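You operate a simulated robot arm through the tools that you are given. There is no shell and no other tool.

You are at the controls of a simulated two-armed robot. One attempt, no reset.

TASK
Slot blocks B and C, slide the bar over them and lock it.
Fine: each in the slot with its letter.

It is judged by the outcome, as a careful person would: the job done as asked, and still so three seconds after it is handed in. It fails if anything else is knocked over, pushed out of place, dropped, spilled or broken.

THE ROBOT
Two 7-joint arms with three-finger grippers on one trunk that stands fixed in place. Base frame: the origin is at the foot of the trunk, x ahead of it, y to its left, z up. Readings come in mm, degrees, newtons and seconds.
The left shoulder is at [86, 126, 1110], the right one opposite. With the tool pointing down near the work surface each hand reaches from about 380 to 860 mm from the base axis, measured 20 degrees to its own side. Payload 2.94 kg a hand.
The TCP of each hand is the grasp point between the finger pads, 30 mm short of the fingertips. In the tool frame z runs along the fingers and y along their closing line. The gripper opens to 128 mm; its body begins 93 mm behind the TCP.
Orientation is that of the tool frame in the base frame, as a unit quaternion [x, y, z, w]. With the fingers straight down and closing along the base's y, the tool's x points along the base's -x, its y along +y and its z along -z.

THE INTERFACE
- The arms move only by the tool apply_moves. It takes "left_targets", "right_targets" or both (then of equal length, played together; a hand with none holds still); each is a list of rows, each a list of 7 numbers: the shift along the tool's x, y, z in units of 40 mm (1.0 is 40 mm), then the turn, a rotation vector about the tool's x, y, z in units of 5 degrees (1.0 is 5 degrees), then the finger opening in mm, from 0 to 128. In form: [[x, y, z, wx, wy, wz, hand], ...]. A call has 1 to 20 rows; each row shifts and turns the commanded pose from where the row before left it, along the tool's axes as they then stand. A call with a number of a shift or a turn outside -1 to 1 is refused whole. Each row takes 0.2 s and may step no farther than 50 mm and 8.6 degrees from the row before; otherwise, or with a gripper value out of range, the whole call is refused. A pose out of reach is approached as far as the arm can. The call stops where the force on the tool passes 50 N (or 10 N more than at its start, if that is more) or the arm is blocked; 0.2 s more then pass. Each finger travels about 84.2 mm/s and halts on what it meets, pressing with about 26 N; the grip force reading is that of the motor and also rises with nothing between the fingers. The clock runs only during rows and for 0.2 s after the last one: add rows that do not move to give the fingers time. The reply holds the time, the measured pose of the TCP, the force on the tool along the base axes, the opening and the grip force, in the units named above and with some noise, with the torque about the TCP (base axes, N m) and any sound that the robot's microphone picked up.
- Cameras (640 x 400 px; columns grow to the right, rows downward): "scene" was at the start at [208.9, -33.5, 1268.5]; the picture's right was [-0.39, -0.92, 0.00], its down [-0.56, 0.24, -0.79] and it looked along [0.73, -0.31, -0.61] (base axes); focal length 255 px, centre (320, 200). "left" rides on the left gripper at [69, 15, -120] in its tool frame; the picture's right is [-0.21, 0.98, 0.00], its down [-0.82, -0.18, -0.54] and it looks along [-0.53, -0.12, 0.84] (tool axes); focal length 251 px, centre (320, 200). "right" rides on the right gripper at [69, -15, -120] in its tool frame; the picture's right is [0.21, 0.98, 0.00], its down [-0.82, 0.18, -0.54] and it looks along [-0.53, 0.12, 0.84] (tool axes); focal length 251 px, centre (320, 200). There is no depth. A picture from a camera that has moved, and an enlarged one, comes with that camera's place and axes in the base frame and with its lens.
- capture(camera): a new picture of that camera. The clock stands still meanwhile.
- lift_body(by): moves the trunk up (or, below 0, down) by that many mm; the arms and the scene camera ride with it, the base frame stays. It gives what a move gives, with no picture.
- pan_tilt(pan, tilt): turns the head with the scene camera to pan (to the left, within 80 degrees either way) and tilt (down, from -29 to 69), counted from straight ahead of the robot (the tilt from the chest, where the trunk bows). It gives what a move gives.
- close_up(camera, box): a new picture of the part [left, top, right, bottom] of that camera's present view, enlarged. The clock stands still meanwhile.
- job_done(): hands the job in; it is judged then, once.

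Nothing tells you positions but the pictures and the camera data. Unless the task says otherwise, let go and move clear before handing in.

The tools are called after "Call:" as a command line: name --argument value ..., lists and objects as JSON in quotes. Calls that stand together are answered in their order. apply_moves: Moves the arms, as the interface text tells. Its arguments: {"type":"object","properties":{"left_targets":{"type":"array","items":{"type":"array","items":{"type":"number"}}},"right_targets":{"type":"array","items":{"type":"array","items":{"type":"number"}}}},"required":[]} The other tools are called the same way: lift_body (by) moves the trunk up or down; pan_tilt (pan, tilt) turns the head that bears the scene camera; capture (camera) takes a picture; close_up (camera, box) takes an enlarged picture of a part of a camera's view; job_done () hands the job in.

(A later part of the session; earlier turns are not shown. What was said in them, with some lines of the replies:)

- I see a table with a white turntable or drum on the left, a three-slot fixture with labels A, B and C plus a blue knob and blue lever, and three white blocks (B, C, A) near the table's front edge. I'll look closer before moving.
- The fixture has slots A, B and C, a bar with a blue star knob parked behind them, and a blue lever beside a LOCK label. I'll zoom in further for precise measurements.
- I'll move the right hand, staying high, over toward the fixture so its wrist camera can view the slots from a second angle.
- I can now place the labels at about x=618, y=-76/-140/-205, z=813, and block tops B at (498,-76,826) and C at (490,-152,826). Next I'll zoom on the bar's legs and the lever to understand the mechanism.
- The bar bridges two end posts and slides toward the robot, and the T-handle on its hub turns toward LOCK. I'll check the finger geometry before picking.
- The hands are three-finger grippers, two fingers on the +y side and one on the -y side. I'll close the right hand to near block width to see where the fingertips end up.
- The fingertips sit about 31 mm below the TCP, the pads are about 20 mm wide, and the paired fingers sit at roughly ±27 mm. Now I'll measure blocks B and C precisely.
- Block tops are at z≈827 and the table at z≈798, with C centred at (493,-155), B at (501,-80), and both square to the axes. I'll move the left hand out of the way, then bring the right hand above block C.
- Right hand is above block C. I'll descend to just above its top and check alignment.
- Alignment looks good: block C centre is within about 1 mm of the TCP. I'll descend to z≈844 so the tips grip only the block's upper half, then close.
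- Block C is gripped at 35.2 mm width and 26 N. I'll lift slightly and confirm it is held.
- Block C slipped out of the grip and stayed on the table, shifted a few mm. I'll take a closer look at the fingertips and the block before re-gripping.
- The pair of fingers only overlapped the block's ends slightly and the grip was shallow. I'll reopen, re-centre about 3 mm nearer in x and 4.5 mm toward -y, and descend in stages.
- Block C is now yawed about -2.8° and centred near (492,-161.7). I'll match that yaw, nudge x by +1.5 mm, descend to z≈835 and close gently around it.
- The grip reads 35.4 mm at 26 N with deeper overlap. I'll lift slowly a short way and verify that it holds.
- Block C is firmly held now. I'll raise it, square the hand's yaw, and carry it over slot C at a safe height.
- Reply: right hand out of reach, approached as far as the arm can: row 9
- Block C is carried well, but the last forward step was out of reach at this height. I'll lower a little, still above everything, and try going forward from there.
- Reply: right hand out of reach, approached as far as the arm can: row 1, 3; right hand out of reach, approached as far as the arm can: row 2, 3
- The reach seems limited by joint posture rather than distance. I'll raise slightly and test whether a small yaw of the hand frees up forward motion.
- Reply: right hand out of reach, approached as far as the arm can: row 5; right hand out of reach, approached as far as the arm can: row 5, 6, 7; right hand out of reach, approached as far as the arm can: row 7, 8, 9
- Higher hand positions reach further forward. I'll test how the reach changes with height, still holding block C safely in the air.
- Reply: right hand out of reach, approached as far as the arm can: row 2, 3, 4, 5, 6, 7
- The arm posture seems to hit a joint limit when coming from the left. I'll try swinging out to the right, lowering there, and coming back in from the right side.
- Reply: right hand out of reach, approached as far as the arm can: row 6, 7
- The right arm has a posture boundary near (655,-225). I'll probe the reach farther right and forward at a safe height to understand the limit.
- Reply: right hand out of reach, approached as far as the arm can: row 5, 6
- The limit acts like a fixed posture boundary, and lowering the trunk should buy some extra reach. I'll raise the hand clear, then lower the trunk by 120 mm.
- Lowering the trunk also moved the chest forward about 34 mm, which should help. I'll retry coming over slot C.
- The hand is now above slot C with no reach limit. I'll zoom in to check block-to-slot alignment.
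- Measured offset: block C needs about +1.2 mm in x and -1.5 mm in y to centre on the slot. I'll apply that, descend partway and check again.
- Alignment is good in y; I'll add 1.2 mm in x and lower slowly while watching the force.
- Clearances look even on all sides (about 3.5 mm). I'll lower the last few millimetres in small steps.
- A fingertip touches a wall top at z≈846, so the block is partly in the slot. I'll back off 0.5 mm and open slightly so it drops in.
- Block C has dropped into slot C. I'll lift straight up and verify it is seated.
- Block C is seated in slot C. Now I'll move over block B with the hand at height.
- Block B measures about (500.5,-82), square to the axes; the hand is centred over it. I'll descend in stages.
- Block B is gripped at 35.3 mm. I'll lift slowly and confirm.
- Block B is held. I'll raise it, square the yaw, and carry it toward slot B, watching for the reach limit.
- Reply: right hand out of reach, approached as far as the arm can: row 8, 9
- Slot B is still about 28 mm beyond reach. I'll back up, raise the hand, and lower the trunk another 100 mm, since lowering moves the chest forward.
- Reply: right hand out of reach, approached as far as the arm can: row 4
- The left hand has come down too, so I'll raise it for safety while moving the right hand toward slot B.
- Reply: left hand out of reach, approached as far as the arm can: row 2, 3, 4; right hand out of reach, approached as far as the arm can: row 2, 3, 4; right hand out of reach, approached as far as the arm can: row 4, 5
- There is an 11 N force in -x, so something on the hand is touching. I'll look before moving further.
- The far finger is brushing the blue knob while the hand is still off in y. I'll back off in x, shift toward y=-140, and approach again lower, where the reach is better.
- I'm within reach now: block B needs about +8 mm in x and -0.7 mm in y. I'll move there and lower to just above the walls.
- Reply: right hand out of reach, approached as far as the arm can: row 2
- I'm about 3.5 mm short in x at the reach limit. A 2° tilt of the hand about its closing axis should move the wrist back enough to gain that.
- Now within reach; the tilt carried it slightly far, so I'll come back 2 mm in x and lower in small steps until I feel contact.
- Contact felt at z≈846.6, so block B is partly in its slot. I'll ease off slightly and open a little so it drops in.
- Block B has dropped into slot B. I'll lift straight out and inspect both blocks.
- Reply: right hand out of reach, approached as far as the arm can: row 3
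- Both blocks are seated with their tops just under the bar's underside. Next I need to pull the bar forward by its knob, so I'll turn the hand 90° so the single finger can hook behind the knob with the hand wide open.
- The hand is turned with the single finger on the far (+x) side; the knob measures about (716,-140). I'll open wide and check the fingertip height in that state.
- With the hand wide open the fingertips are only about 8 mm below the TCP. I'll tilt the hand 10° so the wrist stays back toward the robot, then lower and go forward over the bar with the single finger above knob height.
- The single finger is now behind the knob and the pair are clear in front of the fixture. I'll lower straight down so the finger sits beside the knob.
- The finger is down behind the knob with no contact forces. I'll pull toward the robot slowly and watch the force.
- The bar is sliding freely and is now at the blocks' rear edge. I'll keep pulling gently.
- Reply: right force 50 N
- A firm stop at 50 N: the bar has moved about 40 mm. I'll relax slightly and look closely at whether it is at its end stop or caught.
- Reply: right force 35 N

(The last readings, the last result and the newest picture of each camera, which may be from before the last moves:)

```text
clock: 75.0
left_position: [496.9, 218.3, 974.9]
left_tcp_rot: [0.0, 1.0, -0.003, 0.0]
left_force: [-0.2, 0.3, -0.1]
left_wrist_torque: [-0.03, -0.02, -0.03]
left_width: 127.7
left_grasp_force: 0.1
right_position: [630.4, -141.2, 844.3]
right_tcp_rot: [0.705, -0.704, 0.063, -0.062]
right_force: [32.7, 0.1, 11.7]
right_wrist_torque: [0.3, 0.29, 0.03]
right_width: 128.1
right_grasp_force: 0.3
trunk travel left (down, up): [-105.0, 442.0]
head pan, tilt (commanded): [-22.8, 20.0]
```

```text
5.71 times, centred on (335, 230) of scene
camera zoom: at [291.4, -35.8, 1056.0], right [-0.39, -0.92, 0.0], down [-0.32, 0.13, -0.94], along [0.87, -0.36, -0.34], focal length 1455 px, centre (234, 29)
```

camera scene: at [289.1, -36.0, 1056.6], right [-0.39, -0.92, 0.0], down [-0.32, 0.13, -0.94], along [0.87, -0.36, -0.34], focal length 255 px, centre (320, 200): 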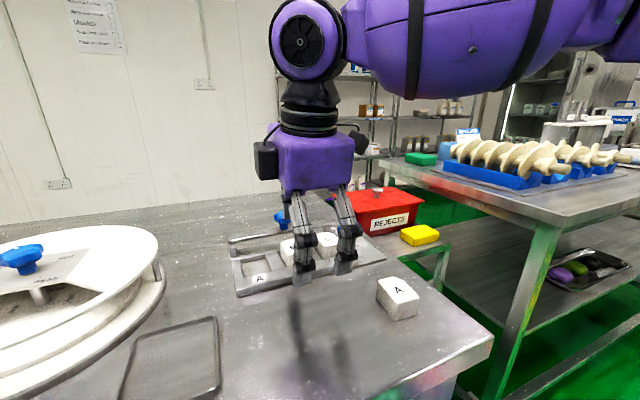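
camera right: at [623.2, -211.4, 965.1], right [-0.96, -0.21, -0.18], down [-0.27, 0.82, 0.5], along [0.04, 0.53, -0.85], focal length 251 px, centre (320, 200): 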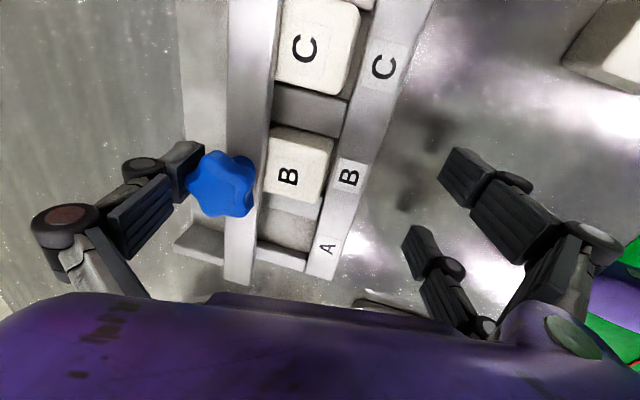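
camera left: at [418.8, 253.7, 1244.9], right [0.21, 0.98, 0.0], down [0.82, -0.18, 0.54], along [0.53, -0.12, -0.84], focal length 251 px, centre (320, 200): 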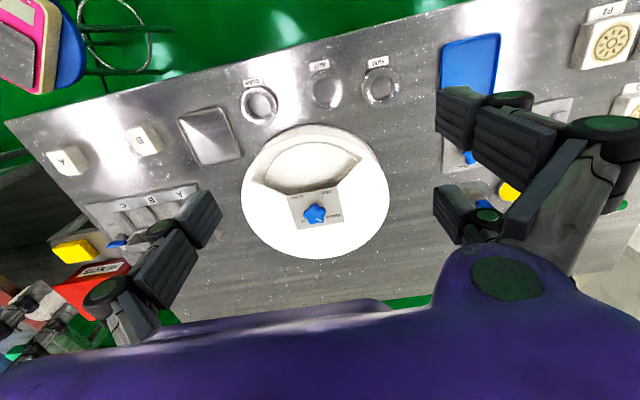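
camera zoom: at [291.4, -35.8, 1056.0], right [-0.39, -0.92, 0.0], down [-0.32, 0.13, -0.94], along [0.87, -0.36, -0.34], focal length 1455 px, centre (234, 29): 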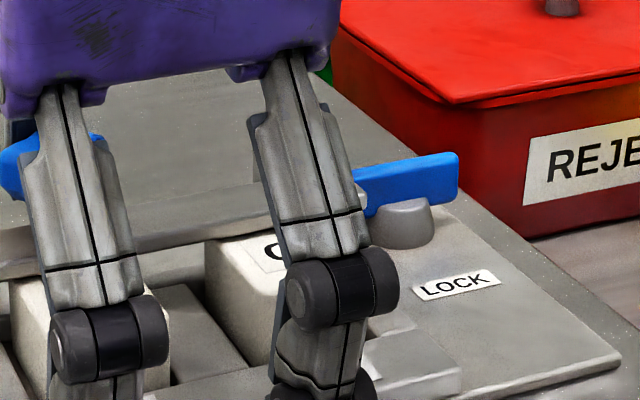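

The bar's front edge is at about x=674, overlapping the blocks' rear edges only slightly. I'll view it from the left camera to see whether something is blocking it.

Call:
apply_moves --right_targets '[[0, -0.2, 0.034, 0, 0, 0, 128], [0, 0, 0, 0, 0, 0, 128]]'

Call:
capture --camera "left"

Call:
close_up --camera "right" --box '[220, 60, 340, 150]'

Call:
close_up --camera "right" --box '[200, 110, 340, 260]'

```text
clock: 75.5
left_position: [494.7, 219.1, 976.8]
left_tcp_rot: [-0.001, 1.0, -0.002, 0.0]
left_force: [-0.6, -0.5, 0.1]
left_wrist_torque: [0.01, 0.02, -0.05]
left_width: 127.9
left_grasp_force: 0.0
right_position: [633.4, -139.3, 842.2]
right_tcp_rot: [0.705, -0.704, 0.061, -0.06]
right_force: [-0.5, -0.5, -0.4]
right_wrist_torque: [0.04, 0.02, 0.01]
right_width: 128.1
right_grasp_force: 0.1
trunk travel left (down, up): [-105.0, 442.0]
head pan, tilt (commanded): [-22.8, 20.0]
```

```text
taken
camera left: at [425.7, 233.2, 1095.5], right [0.21, 0.98, 0.0], down [0.82, -0.18, 0.54], along [0.53, -0.12, -0.84], focal length 251 px, centre (320, 200)
```

left: 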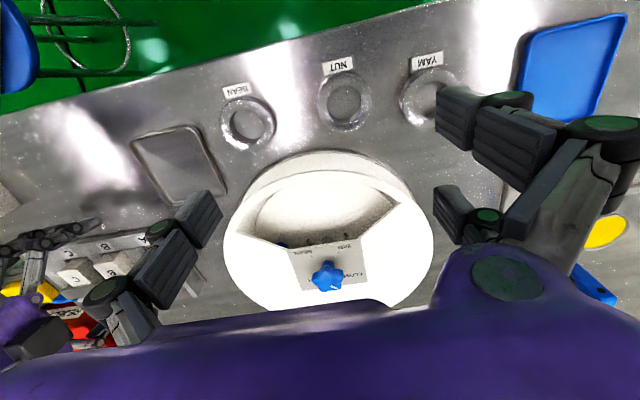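

```text
4.44 times, centred on (280, 105) of right
camera zoom: at [628.6, -211.1, 964.6], right [-0.96, -0.22, -0.17], down [-0.27, 0.82, 0.5], along [0.03, 0.53, -0.85], focal length 1118 px, centre (498, 622)
```

zoom: 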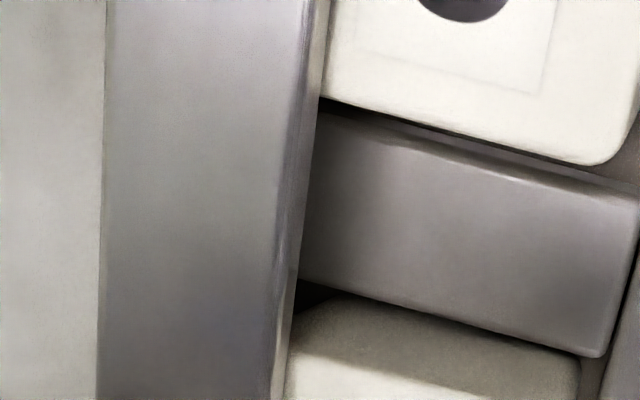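

```text
2.67 times, centred on (270, 185) of right
camera zoom: at [628.6, -211.1, 964.6], right [-0.96, -0.22, -0.17], down [-0.27, 0.82, 0.5], along [0.03, 0.53, -0.85], focal length 670 px, centre (453, 240)
```

zoom: 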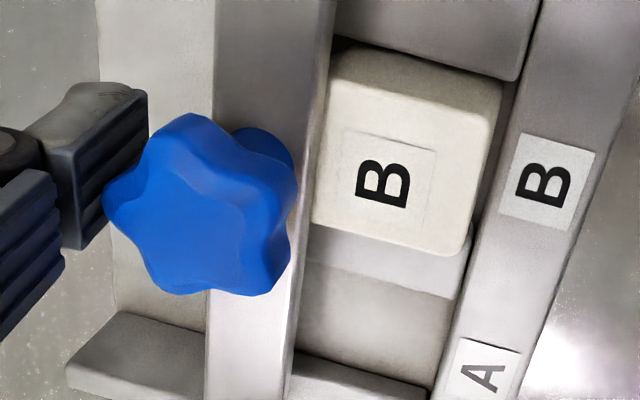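

The bar's front edge is at about x=666, parallel and overlapping both blocks, and it hit a hard end stop after about 40 mm of free travel. I'll lift the finger clear and inspect the result from above.

Call:
apply_moves --right_targets '[[0, -0.06, 0, 0, 0, 0, 128], [0, -0.1, -0.6, 0, 0, 0, 128], [0, -0.14, -0.8, 0, 0, 0, 128], [0, 0.3, -0.4, 0, 0, 0, 128], [0, 0, 0, 0, 0, 0, 128]]'

Call:
pan_tilt --pan -22.8 --tilt 32

Call:
capture --camera "scene"

Call:
capture --camera "right"

```text
clock: 76.8
left_position: [495.4, 218.3, 974.9]
left_tcp_rot: [-0.001, 1.0, -0.001, 0.001]
left_force: [-0.1, -0.3, 0.4]
left_wrist_torque: [0.01, 0.04, -0.02]
left_width: 127.9
left_grasp_force: 0.1
right_position: [623.0, -141.9, 915.2]
right_tcp_rot: [-0.704, 0.705, -0.062, 0.062]
right_force: [0.3, 0.0, -0.7]
right_wrist_torque: [0.01, -0.02, 0.01]
right_width: 127.9
right_grasp_force: 0.1
trunk travel left (down, up): [-105.0, 442.0]
head pan, tilt (commanded): [-22.8, 20.0]
```

```text
clock: 77.5
left_position: [494.9, 217.6, 975.8]
left_tcp_rot: [-0.001, 1.0, -0.002, 0.001]
left_force: [-0.7, -0.1, -0.4]
left_wrist_torque: [0.0, -0.02, -0.01]
left_width: 128.1
left_grasp_force: 0.0
right_position: [622.7, -140.8, 916.7]
right_tcp_rot: [0.705, -0.704, 0.061, -0.062]
right_force: [0.8, -0.2, 0.7]
right_wrist_torque: [-0.03, 0.0, -0.04]
right_width: 127.8
right_grasp_force: 0.0
trunk travel left (down, up): [-105.0, 442.0]
head pan, tilt (commanded): [-22.8, 32.0]
```

```text
taken
camera scene: at [286.0, -34.6, 1037.4], right [-0.39, -0.92, 0.0], down [-0.49, 0.21, -0.85], along [0.78, -0.33, -0.53], focal length 255 px, centre (320, 200)
```

scene: 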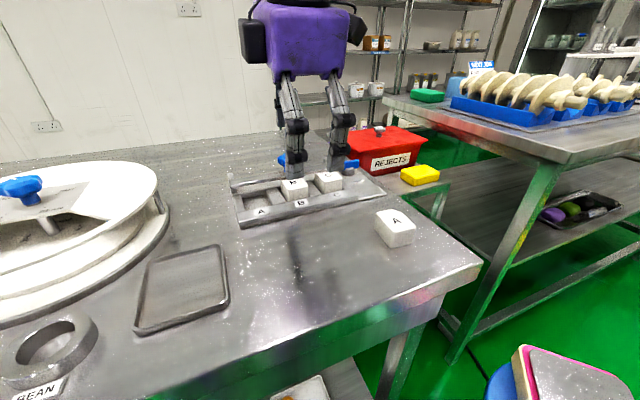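

```text
taken
camera right: at [616.6, -211.9, 1037.2], right [-0.96, -0.21, -0.17], down [-0.27, 0.82, 0.5], along [0.03, 0.53, -0.85], focal length 251 px, centre (320, 200)
```

right: 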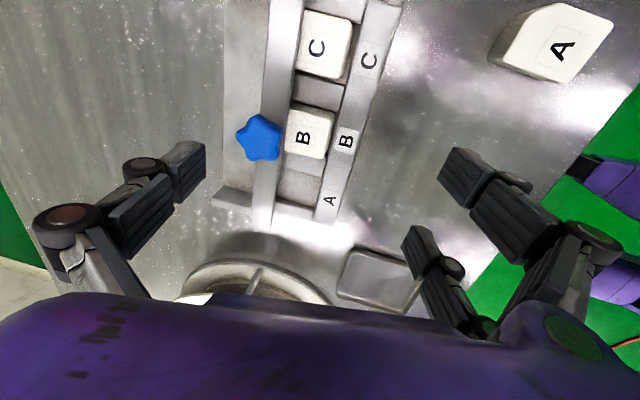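

Next is the lever. I'll straighten the hand and move it toward the lever, keeping high, to get a good view.

Call:
apply_moves --right_targets '[[0, 0, -0.3, -1, 0, 0, 100], [0, 0, -0.3, -1, 0, 0, 80], [0.8, -0.1, -0.1, 0, 0, 0, 70], [0.8, -0.1, -0.1, 0, 0, 0, 70], [0.8, -0.1, 0, 0, 0, 0, 70], [0.3, 0, 0, 0, 0, 0, 70], [0, 0, 0, 0, 0, 0, 70]]'

Call:
capture --camera "right"

Call:
close_up --camera "scene" --box '[220, 130, 400, 240]'

```text
clock: 79.1
left_position: [493.8, 217.5, 976.0]
left_tcp_rot: [-0.001, 1.0, -0.002, 0.002]
left_force: [0.2, -0.2, 0.4]
left_wrist_torque: [0.03, 0.01, 0.01]
left_width: 128.1
left_grasp_force: 0.1
right_position: [631.7, -249.1, 947.7]
right_tcp_rot: [-0.707, 0.707, 0.0, 0.0]
right_force: [-0.2, 0.3, 0.1]
right_wrist_torque: [-0.04, -0.02, -0.03]
right_width: 70.2
right_grasp_force: 0.2
trunk travel left (down, up): [-105.0, 442.0]
head pan, tilt (commanded): [-22.8, 32.0]
```

```text
taken
camera right: at [646.6, -320.1, 1067.9], right [-0.98, -0.21, 0.0], down [-0.18, 0.82, 0.54], along [-0.12, 0.53, -0.84], focal length 251 px, centre (320, 200)
```

right: 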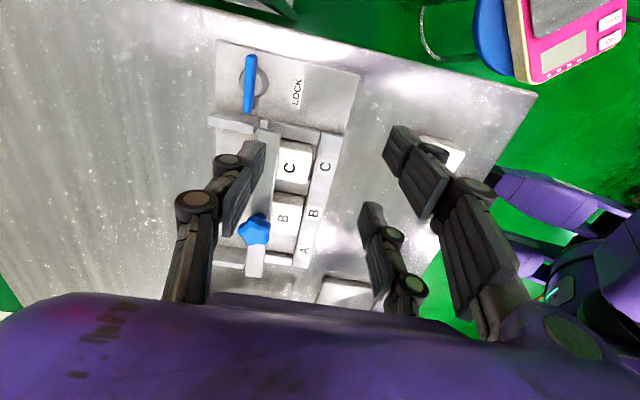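

```text
3.56 times, centred on (310, 185) of scene
camera zoom: at [285.9, -34.6, 1037.3], right [-0.39, -0.92, 0.0], down [-0.49, 0.21, -0.85], along [0.78, -0.33, -0.53], focal length 906 px, centre (356, 253)
```

zoom: 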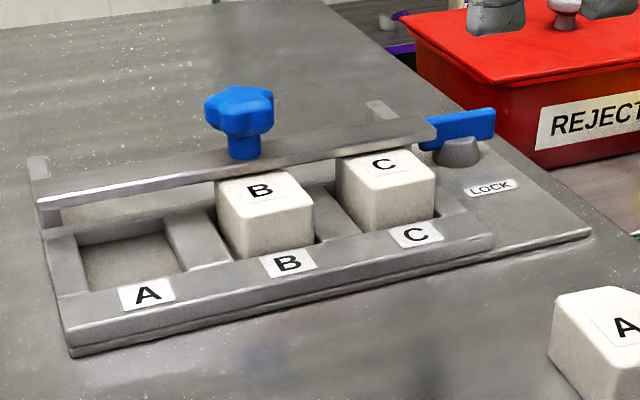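

Blocks B and C are in their slots with the bar over them. Now I'll zoom in on the lever to place the grip accurately.

Call:
close_up --camera "right" --box '[200, 30, 360, 150]'

Call:
close_up --camera "scene" --box '[325, 145, 385, 195]'

```text
3.33 times, centred on (280, 90) of right
camera zoom: at [646.6, -320.1, 1067.9], right [-0.98, -0.21, 0.0], down [-0.18, 0.82, 0.54], along [-0.12, 0.53, -0.84], focal length 838 px, centre (453, 567)
```

zoom: 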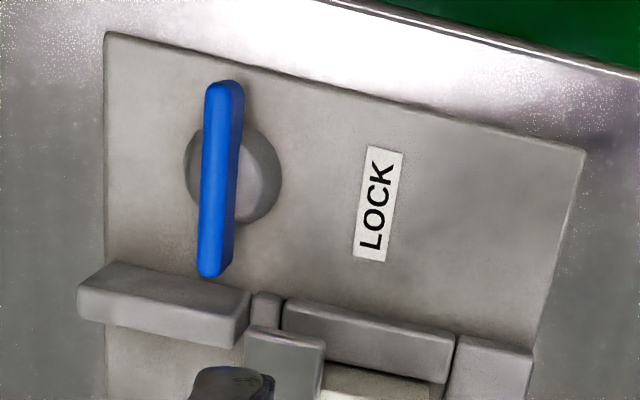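

```text
8.00 times, centred on (355, 170) of scene
camera zoom: at [285.9, -34.6, 1037.3], right [-0.39, -0.92, 0.0], down [-0.49, 0.21, -0.85], along [0.78, -0.33, -0.53], focal length 2038 px, centre (40, 440)
```

zoom: 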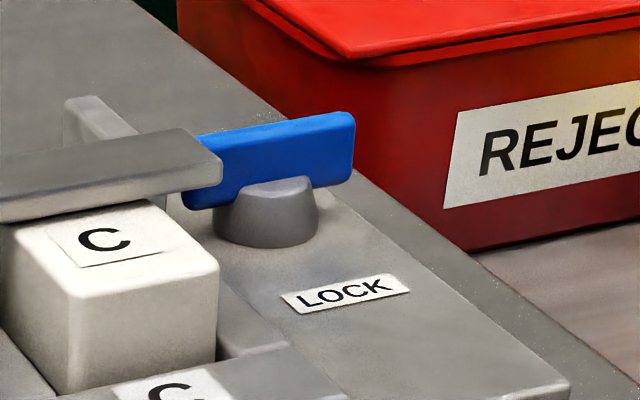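

The handle spans about y=-297 to -250 at x≈700, z≈817-834, with LOCK on the robot side of the hub. I'll put the hand over it, offset so one finger of the pair pushes the inner half and the single finger pushes the outer half.

Call:
apply_moves --right_targets '[[0, 0, 0.9, 0, 0, 0, 60], [0.4, -0.8, 0, 0, 0, 0, 60], [0.5, -0.92, 0, 0, 0, 0, 60], [0, 0, 0.4, 0, 0, 0, 60], [0, 0, 0, 0, 0, 0, 60]]'

Call:
capture --camera "right"

Call:
close_up --camera "scene" --box '[290, 110, 410, 210]'

```text
clock: 80.3
left_position: [494.6, 218.0, 975.0]
left_tcp_rot: [-0.002, 1.0, -0.001, 0.001]
left_force: [-0.8, -0.6, 0.2]
left_wrist_torque: [0.01, 0.04, -0.01]
left_width: 128.1
left_grasp_force: 0.0
right_position: [700.0, -284.7, 894.3]
right_tcp_rot: [-0.707, 0.707, 0.0, 0.0]
right_force: [0.5, 0.2, -0.4]
right_wrist_torque: [0.01, -0.01, -0.01]
right_width: 60.0
right_grasp_force: 0.1
trunk travel left (down, up): [-105.0, 442.0]
head pan, tilt (commanded): [-22.8, 32.0]
```

```text
taken
camera right: at [716.4, -355.7, 1015.3], right [-0.98, -0.21, 0.0], down [-0.18, 0.82, 0.54], along [-0.12, 0.53, -0.84], focal length 251 px, centre (320, 200)
```

right: 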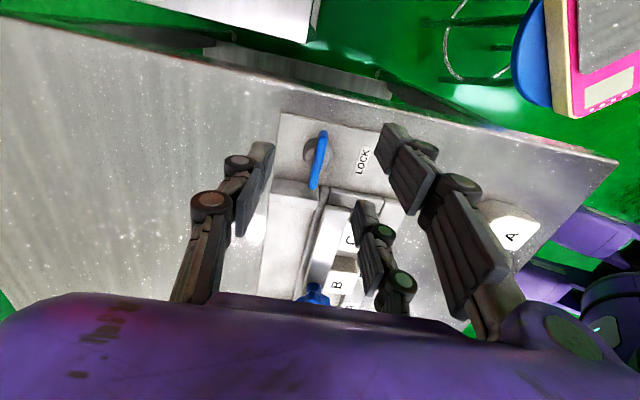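

```text
4.00 times, centred on (350, 160) of scene
camera zoom: at [286.1, -34.6, 1037.3], right [-0.39, -0.92, 0.0], down [-0.49, 0.21, -0.85], along [0.78, -0.33, -0.53], focal length 1019 px, centre (200, 360)
```

zoom: 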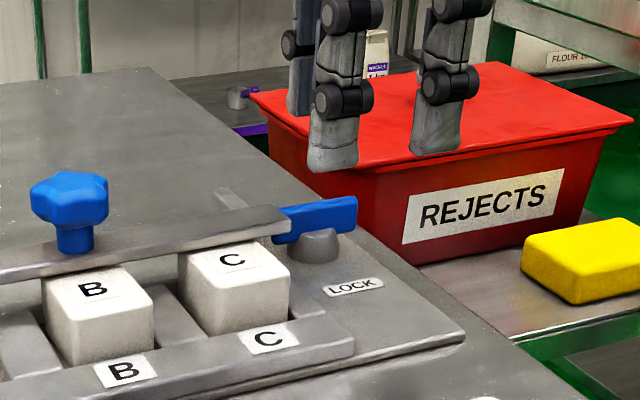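

Call:
close_up --camera "right" --box '[230, 100, 430, 240]'

```text
2.86 times, centred on (330, 170) of right
camera zoom: at [716.4, -355.7, 1015.3], right [-0.98, -0.21, 0.0], down [-0.18, 0.82, 0.54], along [-0.12, 0.53, -0.84], focal length 718 px, centre (291, 286)
```

zoom: 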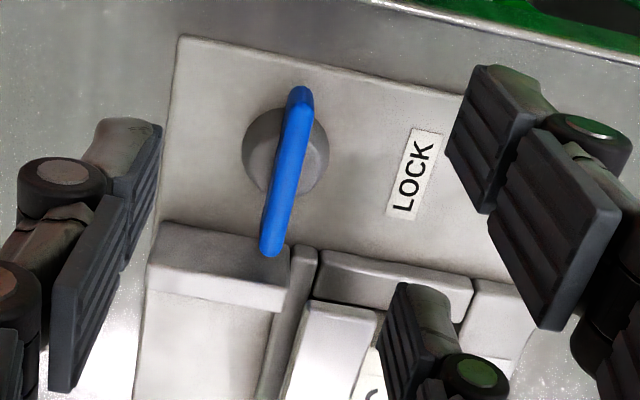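

I'll shift 4 mm further outboard for post clearance, descend beside the handle, and close gently to see if the lever turns in that direction.

Call:
apply_moves --right_targets '[[0.1, 0, 0.3, 0, 0, 0, 60], [0, 0, 0.5, 0, 0, 0, 60], [0, 0, 0.35, 0, 0, 0, 60], [0, 0, 0, 0, 0, 0, 60]]'

Call:
close_up --camera "right" --box '[210, 90, 450, 260]'

Call:
close_up --camera "scene" --box '[310, 120, 400, 200]'

```text
clock: 81.3
left_position: [493.7, 218.4, 975.8]
left_tcp_rot: [0.0, 1.0, -0.002, 0.001]
left_force: [0.7, -0.1, 0.1]
left_wrist_torque: [0.02, 0.01, 0.0]
left_width: 128.0
left_grasp_force: 0.1
right_position: [700.2, -288.8, 849.2]
right_tcp_rot: [0.708, -0.707, 0.0, 0.0]
right_force: [0.2, -0.7, -0.3]
right_wrist_torque: [-0.01, 0.01, -0.02]
right_width: 59.7
right_grasp_force: 0.1
trunk travel left (down, up): [-105.0, 442.0]
head pan, tilt (commanded): [-22.8, 32.0]
```

```text
2.35 times, centred on (330, 175) of right
camera zoom: at [715.4, -359.7, 969.3], right [-0.98, -0.21, 0.0], down [-0.18, 0.82, 0.54], along [-0.12, 0.53, -0.84], focal length 592 px, centre (296, 259)
```

zoom: 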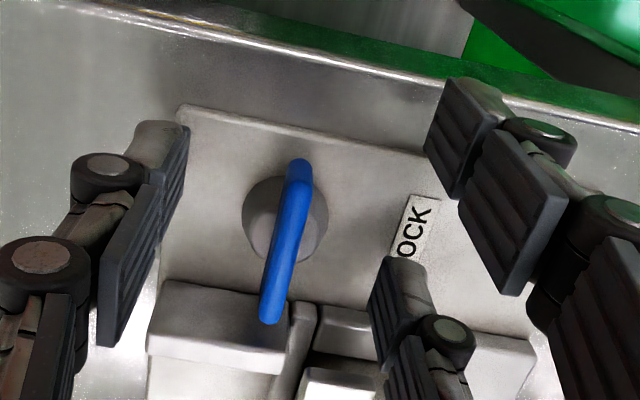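

```text
5.00 times, centred on (355, 160) of scene
camera zoom: at [285.9, -34.6, 1037.4], right [-0.39, -0.92, 0.0], down [-0.49, 0.21, -0.85], along [0.78, -0.33, -0.53], focal length 1274 px, centre (145, 400)
```

zoom: 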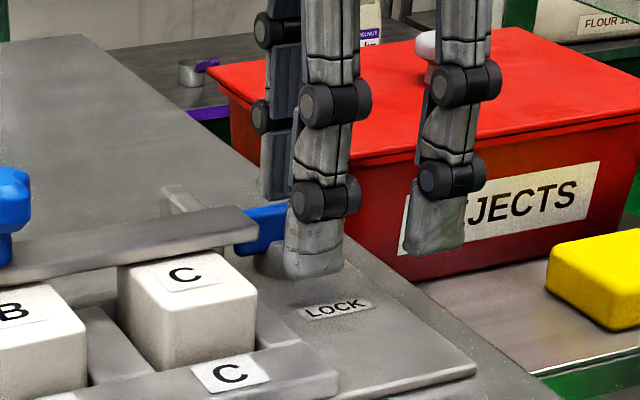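

Call:
apply_moves --right_targets '[[0, 0, 0, 0, 0, 0, 44], [0, 0, 0, 0, 0, 0, 28], [0, 0, 0, 0, 0, 0, 14], [0, 0, 0, 0, 0, 0, 6], [0, 0, 0, 0, 0, 0, 6], [0, 0, 0, 0, 0, 0, 6]]'

Call:
close_up --camera "right" --box '[210, 90, 450, 260]'

Call:
close_up --camera "scene" --box '[310, 120, 400, 200]'

```text
clock: 82.7
left_position: [494.8, 218.4, 976.6]
left_tcp_rot: [-0.001, 1.0, -0.002, 0.001]
left_force: [-0.3, -0.1, -0.4]
left_wrist_torque: [0.0, -0.01, -0.02]
left_width: 128.0
left_grasp_force: 0.1
right_position: [699.7, -288.9, 849.2]
right_tcp_rot: [0.707, -0.707, 0.0, 0.0]
right_force: [-2.7, 0.5, 1.5]
right_wrist_torque: [0.01, 0.07, 0.06]
right_width: 7.4
right_grasp_force: 0.7
trunk travel left (down, up): [-105.0, 442.0]
head pan, tilt (commanded): [-22.8, 32.0]
```

```text
2.35 times, centred on (330, 175) of right
camera zoom: at [715.3, -359.6, 969.6], right [-0.98, -0.21, 0.0], down [-0.18, 0.82, 0.54], along [-0.12, 0.53, -0.84], focal length 592 px, centre (296, 259)
```

zoom: 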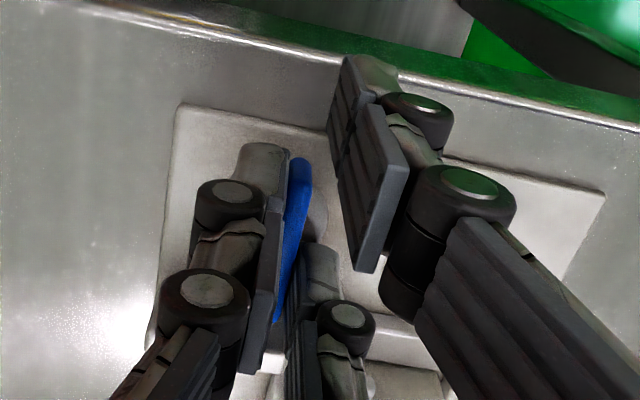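

```text
5.00 times, centred on (355, 160) of scene
camera zoom: at [285.7, -34.6, 1037.4], right [-0.39, -0.92, 0.0], down [-0.49, 0.21, -0.85], along [0.78, -0.33, -0.53], focal length 1274 px, centre (145, 400)
```

zoom: 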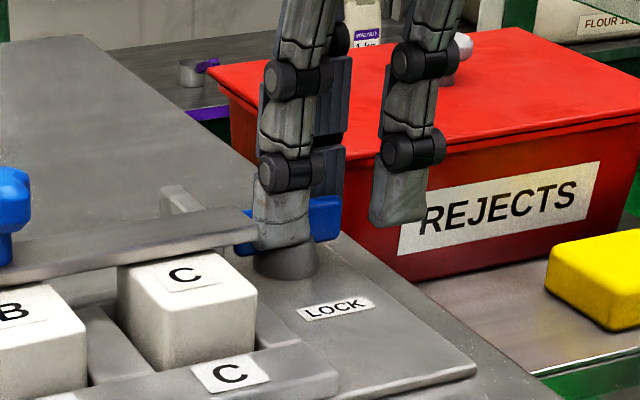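

Call:
apply_moves --right_targets '[[0, 0, 0, 0, 0, 0, 0], [0, 0, 0, 0, 0, 0, 0], [0, 0, 0, 0, 0, 0, 0]]'

Call:
close_up --camera "right" --box '[210, 90, 450, 260]'

Call:
close_up --camera "scene" --box '[310, 120, 400, 200]'

```text
clock: 83.5
left_position: [495.5, 220.2, 974.7]
left_tcp_rot: [-0.001, 1.0, -0.003, 0.0]
left_force: [0.1, -0.1, -0.1]
left_wrist_torque: [0.03, 0.03, -0.02]
left_width: 127.9
left_grasp_force: 0.0
right_position: [700.4, -283.9, 848.9]
right_tcp_rot: [0.708, -0.706, -0.001, 0.0]
right_force: [-13.5, 23.8, -17.6]
right_wrist_torque: [0.1, 0.23, 0.15]
right_width: 6.1
right_grasp_force: 12.9
trunk travel left (down, up): [-105.0, 442.0]
head pan, tilt (commanded): [-22.8, 32.0]
```

```text
2.35 times, centred on (330, 175) of right
camera zoom: at [716.4, -355.7, 968.5], right [-0.98, -0.22, 0.0], down [-0.18, 0.82, 0.54], along [-0.12, 0.53, -0.84], focal length 592 px, centre (296, 259)
```

zoom: 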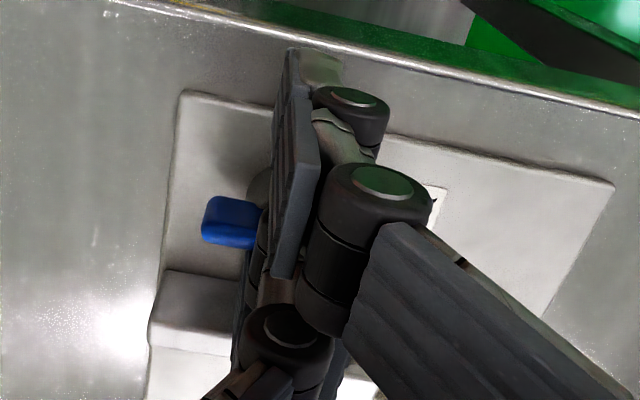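

```text
5.00 times, centred on (355, 160) of scene
camera zoom: at [286.7, -32.8, 1037.0], right [-0.39, -0.92, 0.0], down [-0.49, 0.2, -0.85], along [0.78, -0.33, -0.53], focal length 1274 px, centre (145, 400)
```

zoom: 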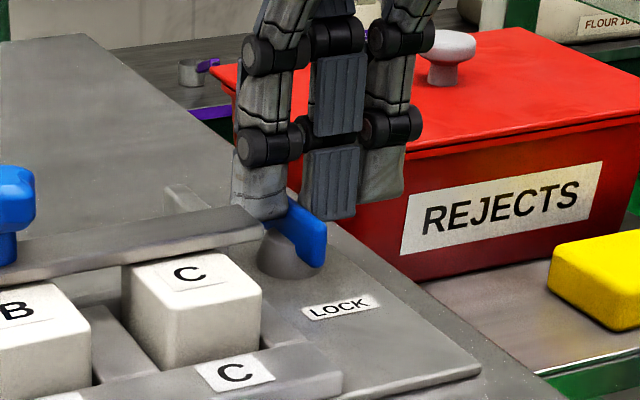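

The lever swung round: the handle now points along x toward LOCK. I'll lift straight up with the fingers still closed so I don't drag the handle back, then check.

Call:
apply_moves --right_targets '[[0, 0, -0.2, 0, 0, 0, 0], [0, 0, -0.4, 0, 0, 0, 0], [0, 0, -0.6, 0, 0, 0, 0], [0, 0, -0.3, 0, 0, 0, 0], [0, 0, 0, 0, 0, 0, 0]]'

Call:
capture --camera "right"

Call:
close_up --camera "scene" --box '[220, 120, 400, 240]'

```text
clock: 84.7
left_position: [494.8, 216.1, 975.2]
left_tcp_rot: [-0.001, 1.0, -0.002, 0.001]
left_force: [-0.2, 0.0, 0.6]
left_wrist_torque: [0.02, 0.0, -0.01]
left_width: 128.1
left_grasp_force: 0.1
right_position: [699.9, -287.9, 910.9]
right_tcp_rot: [-0.707, 0.707, 0.0, 0.0]
right_force: [0.7, 0.5, 0.2]
right_wrist_torque: [0.0, -0.03, 0.01]
right_width: 0.0
right_grasp_force: 3.0
trunk travel left (down, up): [-105.0, 442.0]
head pan, tilt (commanded): [-22.8, 32.0]
```

```text
taken
camera right: at [715.3, -359.3, 1030.2], right [-0.98, -0.21, 0.0], down [-0.18, 0.82, 0.54], along [-0.12, 0.53, -0.84], focal length 251 px, centre (320, 200)
```

right: 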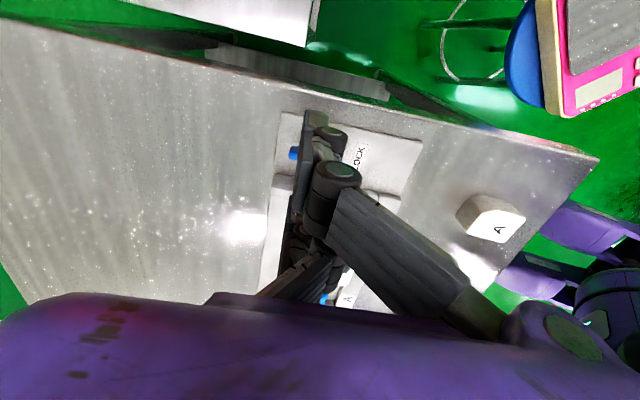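

```text
3.33 times, centred on (310, 180) of scene
camera zoom: at [285.9, -34.7, 1037.3], right [-0.39, -0.92, 0.0], down [-0.49, 0.21, -0.85], along [0.78, -0.33, -0.53], focal length 849 px, centre (353, 267)
```

zoom: 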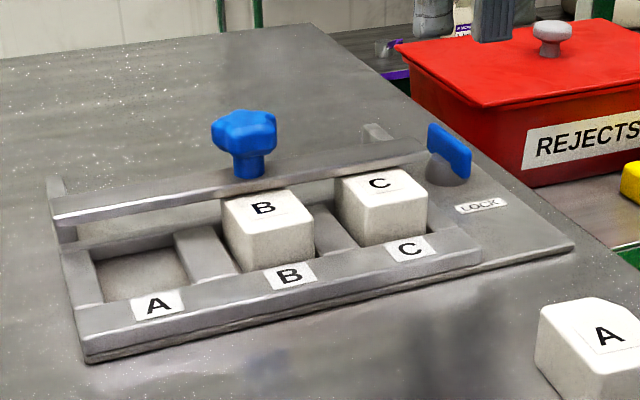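

The lever now points at LOCK. The bar may have shifted slightly, so I'll zoom in and compare its position.

Call:
close_up --camera "scene" --box '[225, 160, 305, 220]'

Call:
close_up --camera "scene" --box '[300, 145, 380, 205]'

```text
6.67 times, centred on (265, 190) of scene
camera zoom: at [285.9, -34.7, 1037.3], right [-0.39, -0.92, 0.0], down [-0.49, 0.21, -0.85], along [0.78, -0.33, -0.53], focal length 1698 px, centre (687, 267)
```

zoom: 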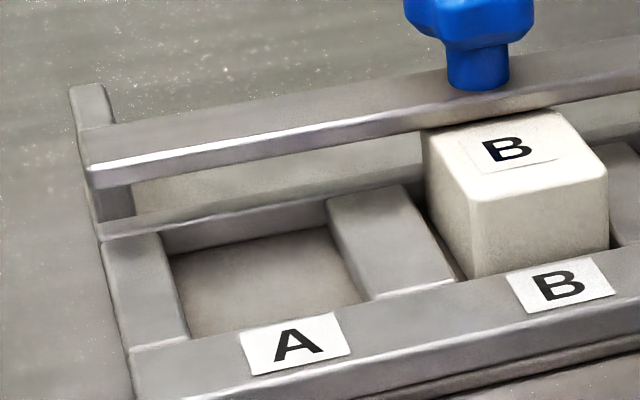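

```text
6.67 times, centred on (340, 175) of scene
camera zoom: at [285.9, -34.7, 1037.3], right [-0.39, -0.92, 0.0], down [-0.49, 0.21, -0.85], along [0.78, -0.33, -0.53], focal length 1698 px, centre (187, 367)
```

zoom: 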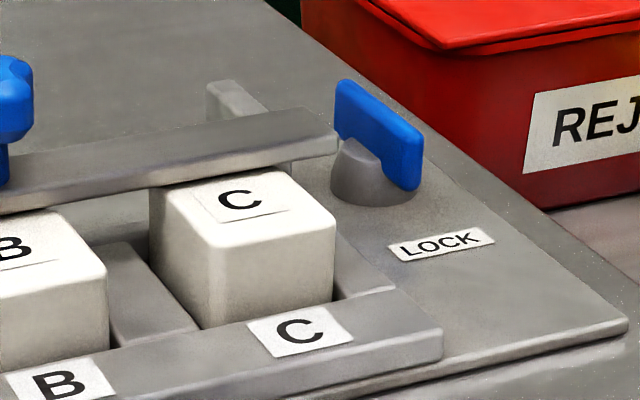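

Call:
apply_moves --right_targets '[[-0.4, 0.7, -0.3, 0, 0, 0, 20], [-0.57, 1.0, -0.3, 0, 0, 0, 40], [0, 0, -0.32, 0, 0, 0, 70], [0, 0, 0, 0, 0, 0, 70]]'

Call:
capture --camera "right"

Call:
close_up --camera "right" --box '[200, 30, 360, 150]'

Call:
close_up --camera "right" --box '[220, 110, 360, 280]'

```text
clock: 85.7
left_position: [495.1, 217.2, 976.8]
left_tcp_rot: [-0.001, 1.0, -0.002, 0.002]
left_force: [0.6, 0.4, 0.6]
left_wrist_torque: [-0.02, 0.0, 0.01]
left_width: 128.2
left_grasp_force: 0.0
right_position: [632.2, -249.4, 946.6]
right_tcp_rot: [0.708, -0.707, 0.0, 0.0]
right_force: [0.6, -0.2, 0.1]
right_wrist_torque: [-0.02, 0.0, 0.0]
right_width: 70.3
right_grasp_force: 0.1
trunk travel left (down, up): [-105.0, 442.0]
head pan, tilt (commanded): [-22.8, 32.0]
```

```text
taken
camera right: at [647.6, -319.9, 1066.9], right [-0.98, -0.21, 0.0], down [-0.18, 0.82, 0.54], along [-0.12, 0.53, -0.84], focal length 251 px, centre (320, 200)
```

right: 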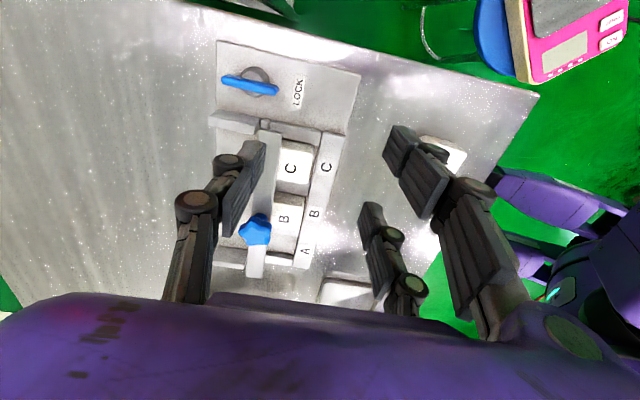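

```text
3.33 times, centred on (280, 90) of right
camera zoom: at [647.6, -319.9, 1066.9], right [-0.98, -0.21, 0.0], down [-0.18, 0.82, 0.54], along [-0.12, 0.53, -0.84], focal length 838 px, centre (453, 567)
```

zoom: 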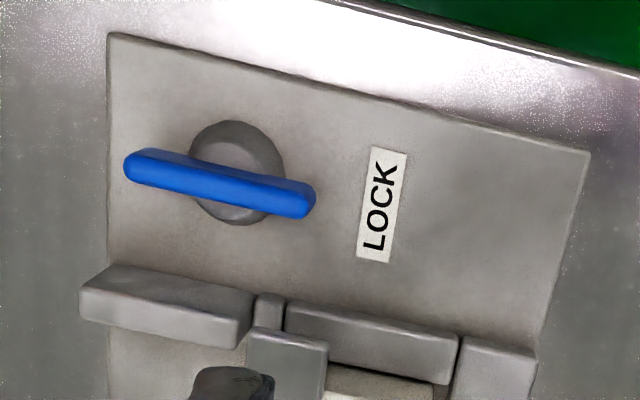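

```text
2.35 times, centred on (290, 195) of right
camera zoom: at [647.6, -319.9, 1066.9], right [-0.98, -0.21, 0.0], down [-0.18, 0.82, 0.54], along [-0.12, 0.53, -0.84], focal length 592 px, centre (391, 212)
```

zoom: 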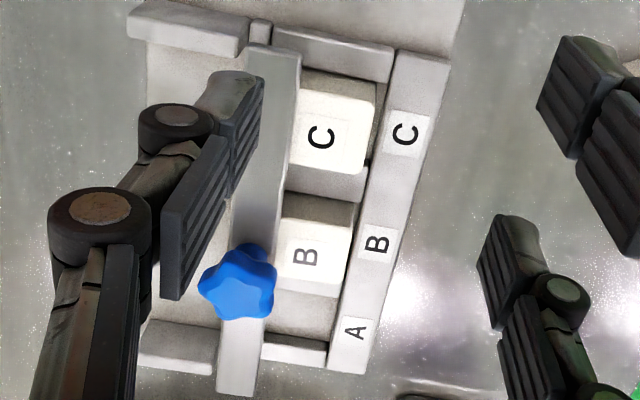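

The bar hasn't moved, it overlaps both blocks, and the handle now lies exactly along x, pointing at LOCK. I'll move the right hand clear and do a final check of the whole scene.

Call:
apply_moves --right_targets '[[0.2, 0.4, -0.8, 0, 0, 0, 70], [0.4, 0.7, -0.6, 0, 0, 0, 70], [0.5, 0.8, -0.3, 0, 0, 0, 70], [0.6, 0.8, 0, 0, 0, 0, 70], [0, 0, 0, 0, 0, 0, 70]]'

Call:
pan_tilt --pan -22.8 --tilt 37.6

Call:
capture --camera "scene"

Call:
close_up --camera "scene" --box '[220, 90, 400, 210]'

Call:
capture --camera "left"

```text
clock: 86.9
left_position: [494.1, 217.8, 976.2]
left_tcp_rot: [-0.001, 1.0, -0.001, 0.001]
left_force: [0.2, 0.1, 0.7]
left_wrist_torque: [0.0, 0.01, 0.03]
left_width: 128.0
left_grasp_force: 0.0
right_position: [524.4, -319.2, 1014.7]
right_tcp_rot: [-0.707, 0.707, 0.0, 0.0]
right_force: [0.0, 0.2, 0.2]
right_wrist_torque: [-0.03, 0.02, 0.02]
right_width: 70.0
right_grasp_force: 0.0
trunk travel left (down, up): [-105.0, 442.0]
head pan, tilt (commanded): [-22.8, 32.0]
```

```text
clock: 87.6
left_position: [495.1, 218.0, 976.3]
left_tcp_rot: [-0.001, 1.0, -0.002, 0.0]
left_force: [0.6, 0.4, 0.0]
left_wrist_torque: [-0.01, 0.0, 0.01]
left_width: 128.0
left_grasp_force: 0.1
right_position: [525.6, -318.3, 1016.7]
right_tcp_rot: [0.707, -0.707, 0.0, 0.0]
right_force: [0.3, -0.1, 0.0]
right_wrist_torque: [0.0, -0.02, 0.04]
right_width: 70.2
right_grasp_force: 0.0
trunk travel left (down, up): [-105.0, 442.0]
head pan, tilt (commanded): [-22.8, 37.6]
```

```text
taken
camera scene: at [283.2, -33.4, 1028.7], right [-0.39, -0.92, 0.0], down [-0.56, 0.24, -0.79], along [0.73, -0.31, -0.61], focal length 255 px, centre (320, 200)
```

scene: 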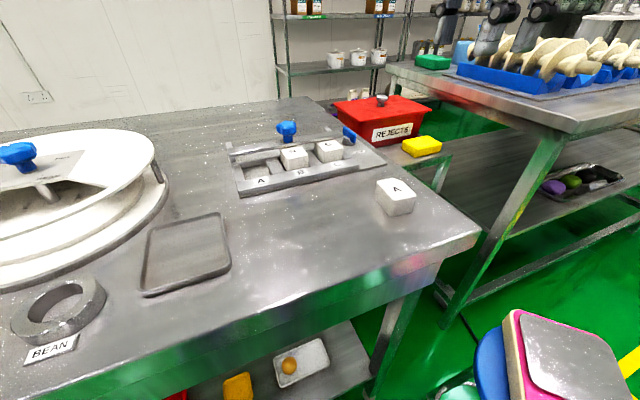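

```text
3.33 times, centred on (310, 150) of scene
camera zoom: at [283.2, -33.4, 1028.7], right [-0.39, -0.92, 0.0], down [-0.56, 0.24, -0.79], along [0.73, -0.31, -0.61], focal length 849 px, centre (353, 367)
```

zoom: 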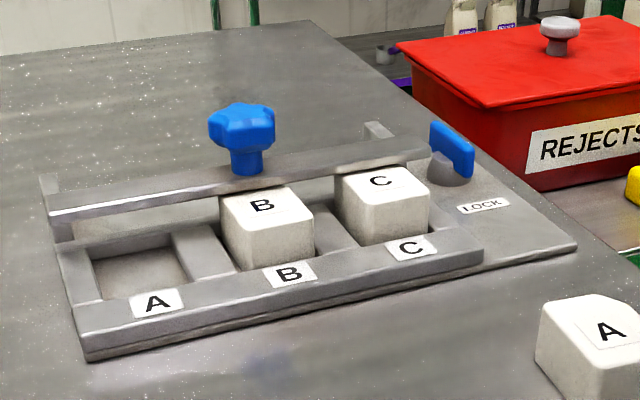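

```text
taken
camera left: at [425.6, 233.3, 1095.5], right [0.21, 0.98, 0.0], down [0.82, -0.18, 0.54], along [0.53, -0.12, -0.84], focal length 251 px, centre (320, 200)
```

left: 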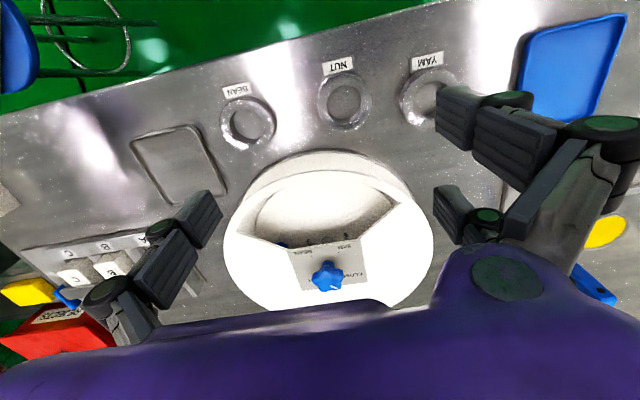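

Blocks B and C sit flat in their own slots with the letters readable. The bar is against its end stop over both of them, and the handle points at LOCK. Block A, the tray and everything else look undisturbed, and both hands are clear, so I'm handing in.

Call:
job_done

```text
The job is handed in.
```

I put blocks B and C in their own slots, slid the bar over them and turned the lever to LOCK, then handed the job in. I don't have the judge's verdict.

- **Blocks:** Both sit level in their slots, letters facing the robot and readable. Block C slipped out of the first grip and shifted a few millimetres on the table. I re-gripped it lower and placed it without trouble.
- **Bar:** It slid freely for about 40 mm and then hit a hard stop at 50 N. It now covers roughly the rear 10–15 mm of each block, with the edge just behind the letters. I took this as its end stop, because it had already passed over the blocks with no resistance.
- **Lever:** The handle turned a quarter turn and now points straight at the LOCK label. I did not push the bar back to test that the lock holds.

The right arm could not reach the slots at the starting height, so I lowered the trunk 220 mm and left it there. The far finger brushed the bar's knob once at about 11 N while I was placing B. In the last pictures, block A, the tray and the other items looked undisturbed, and both hands were clear.
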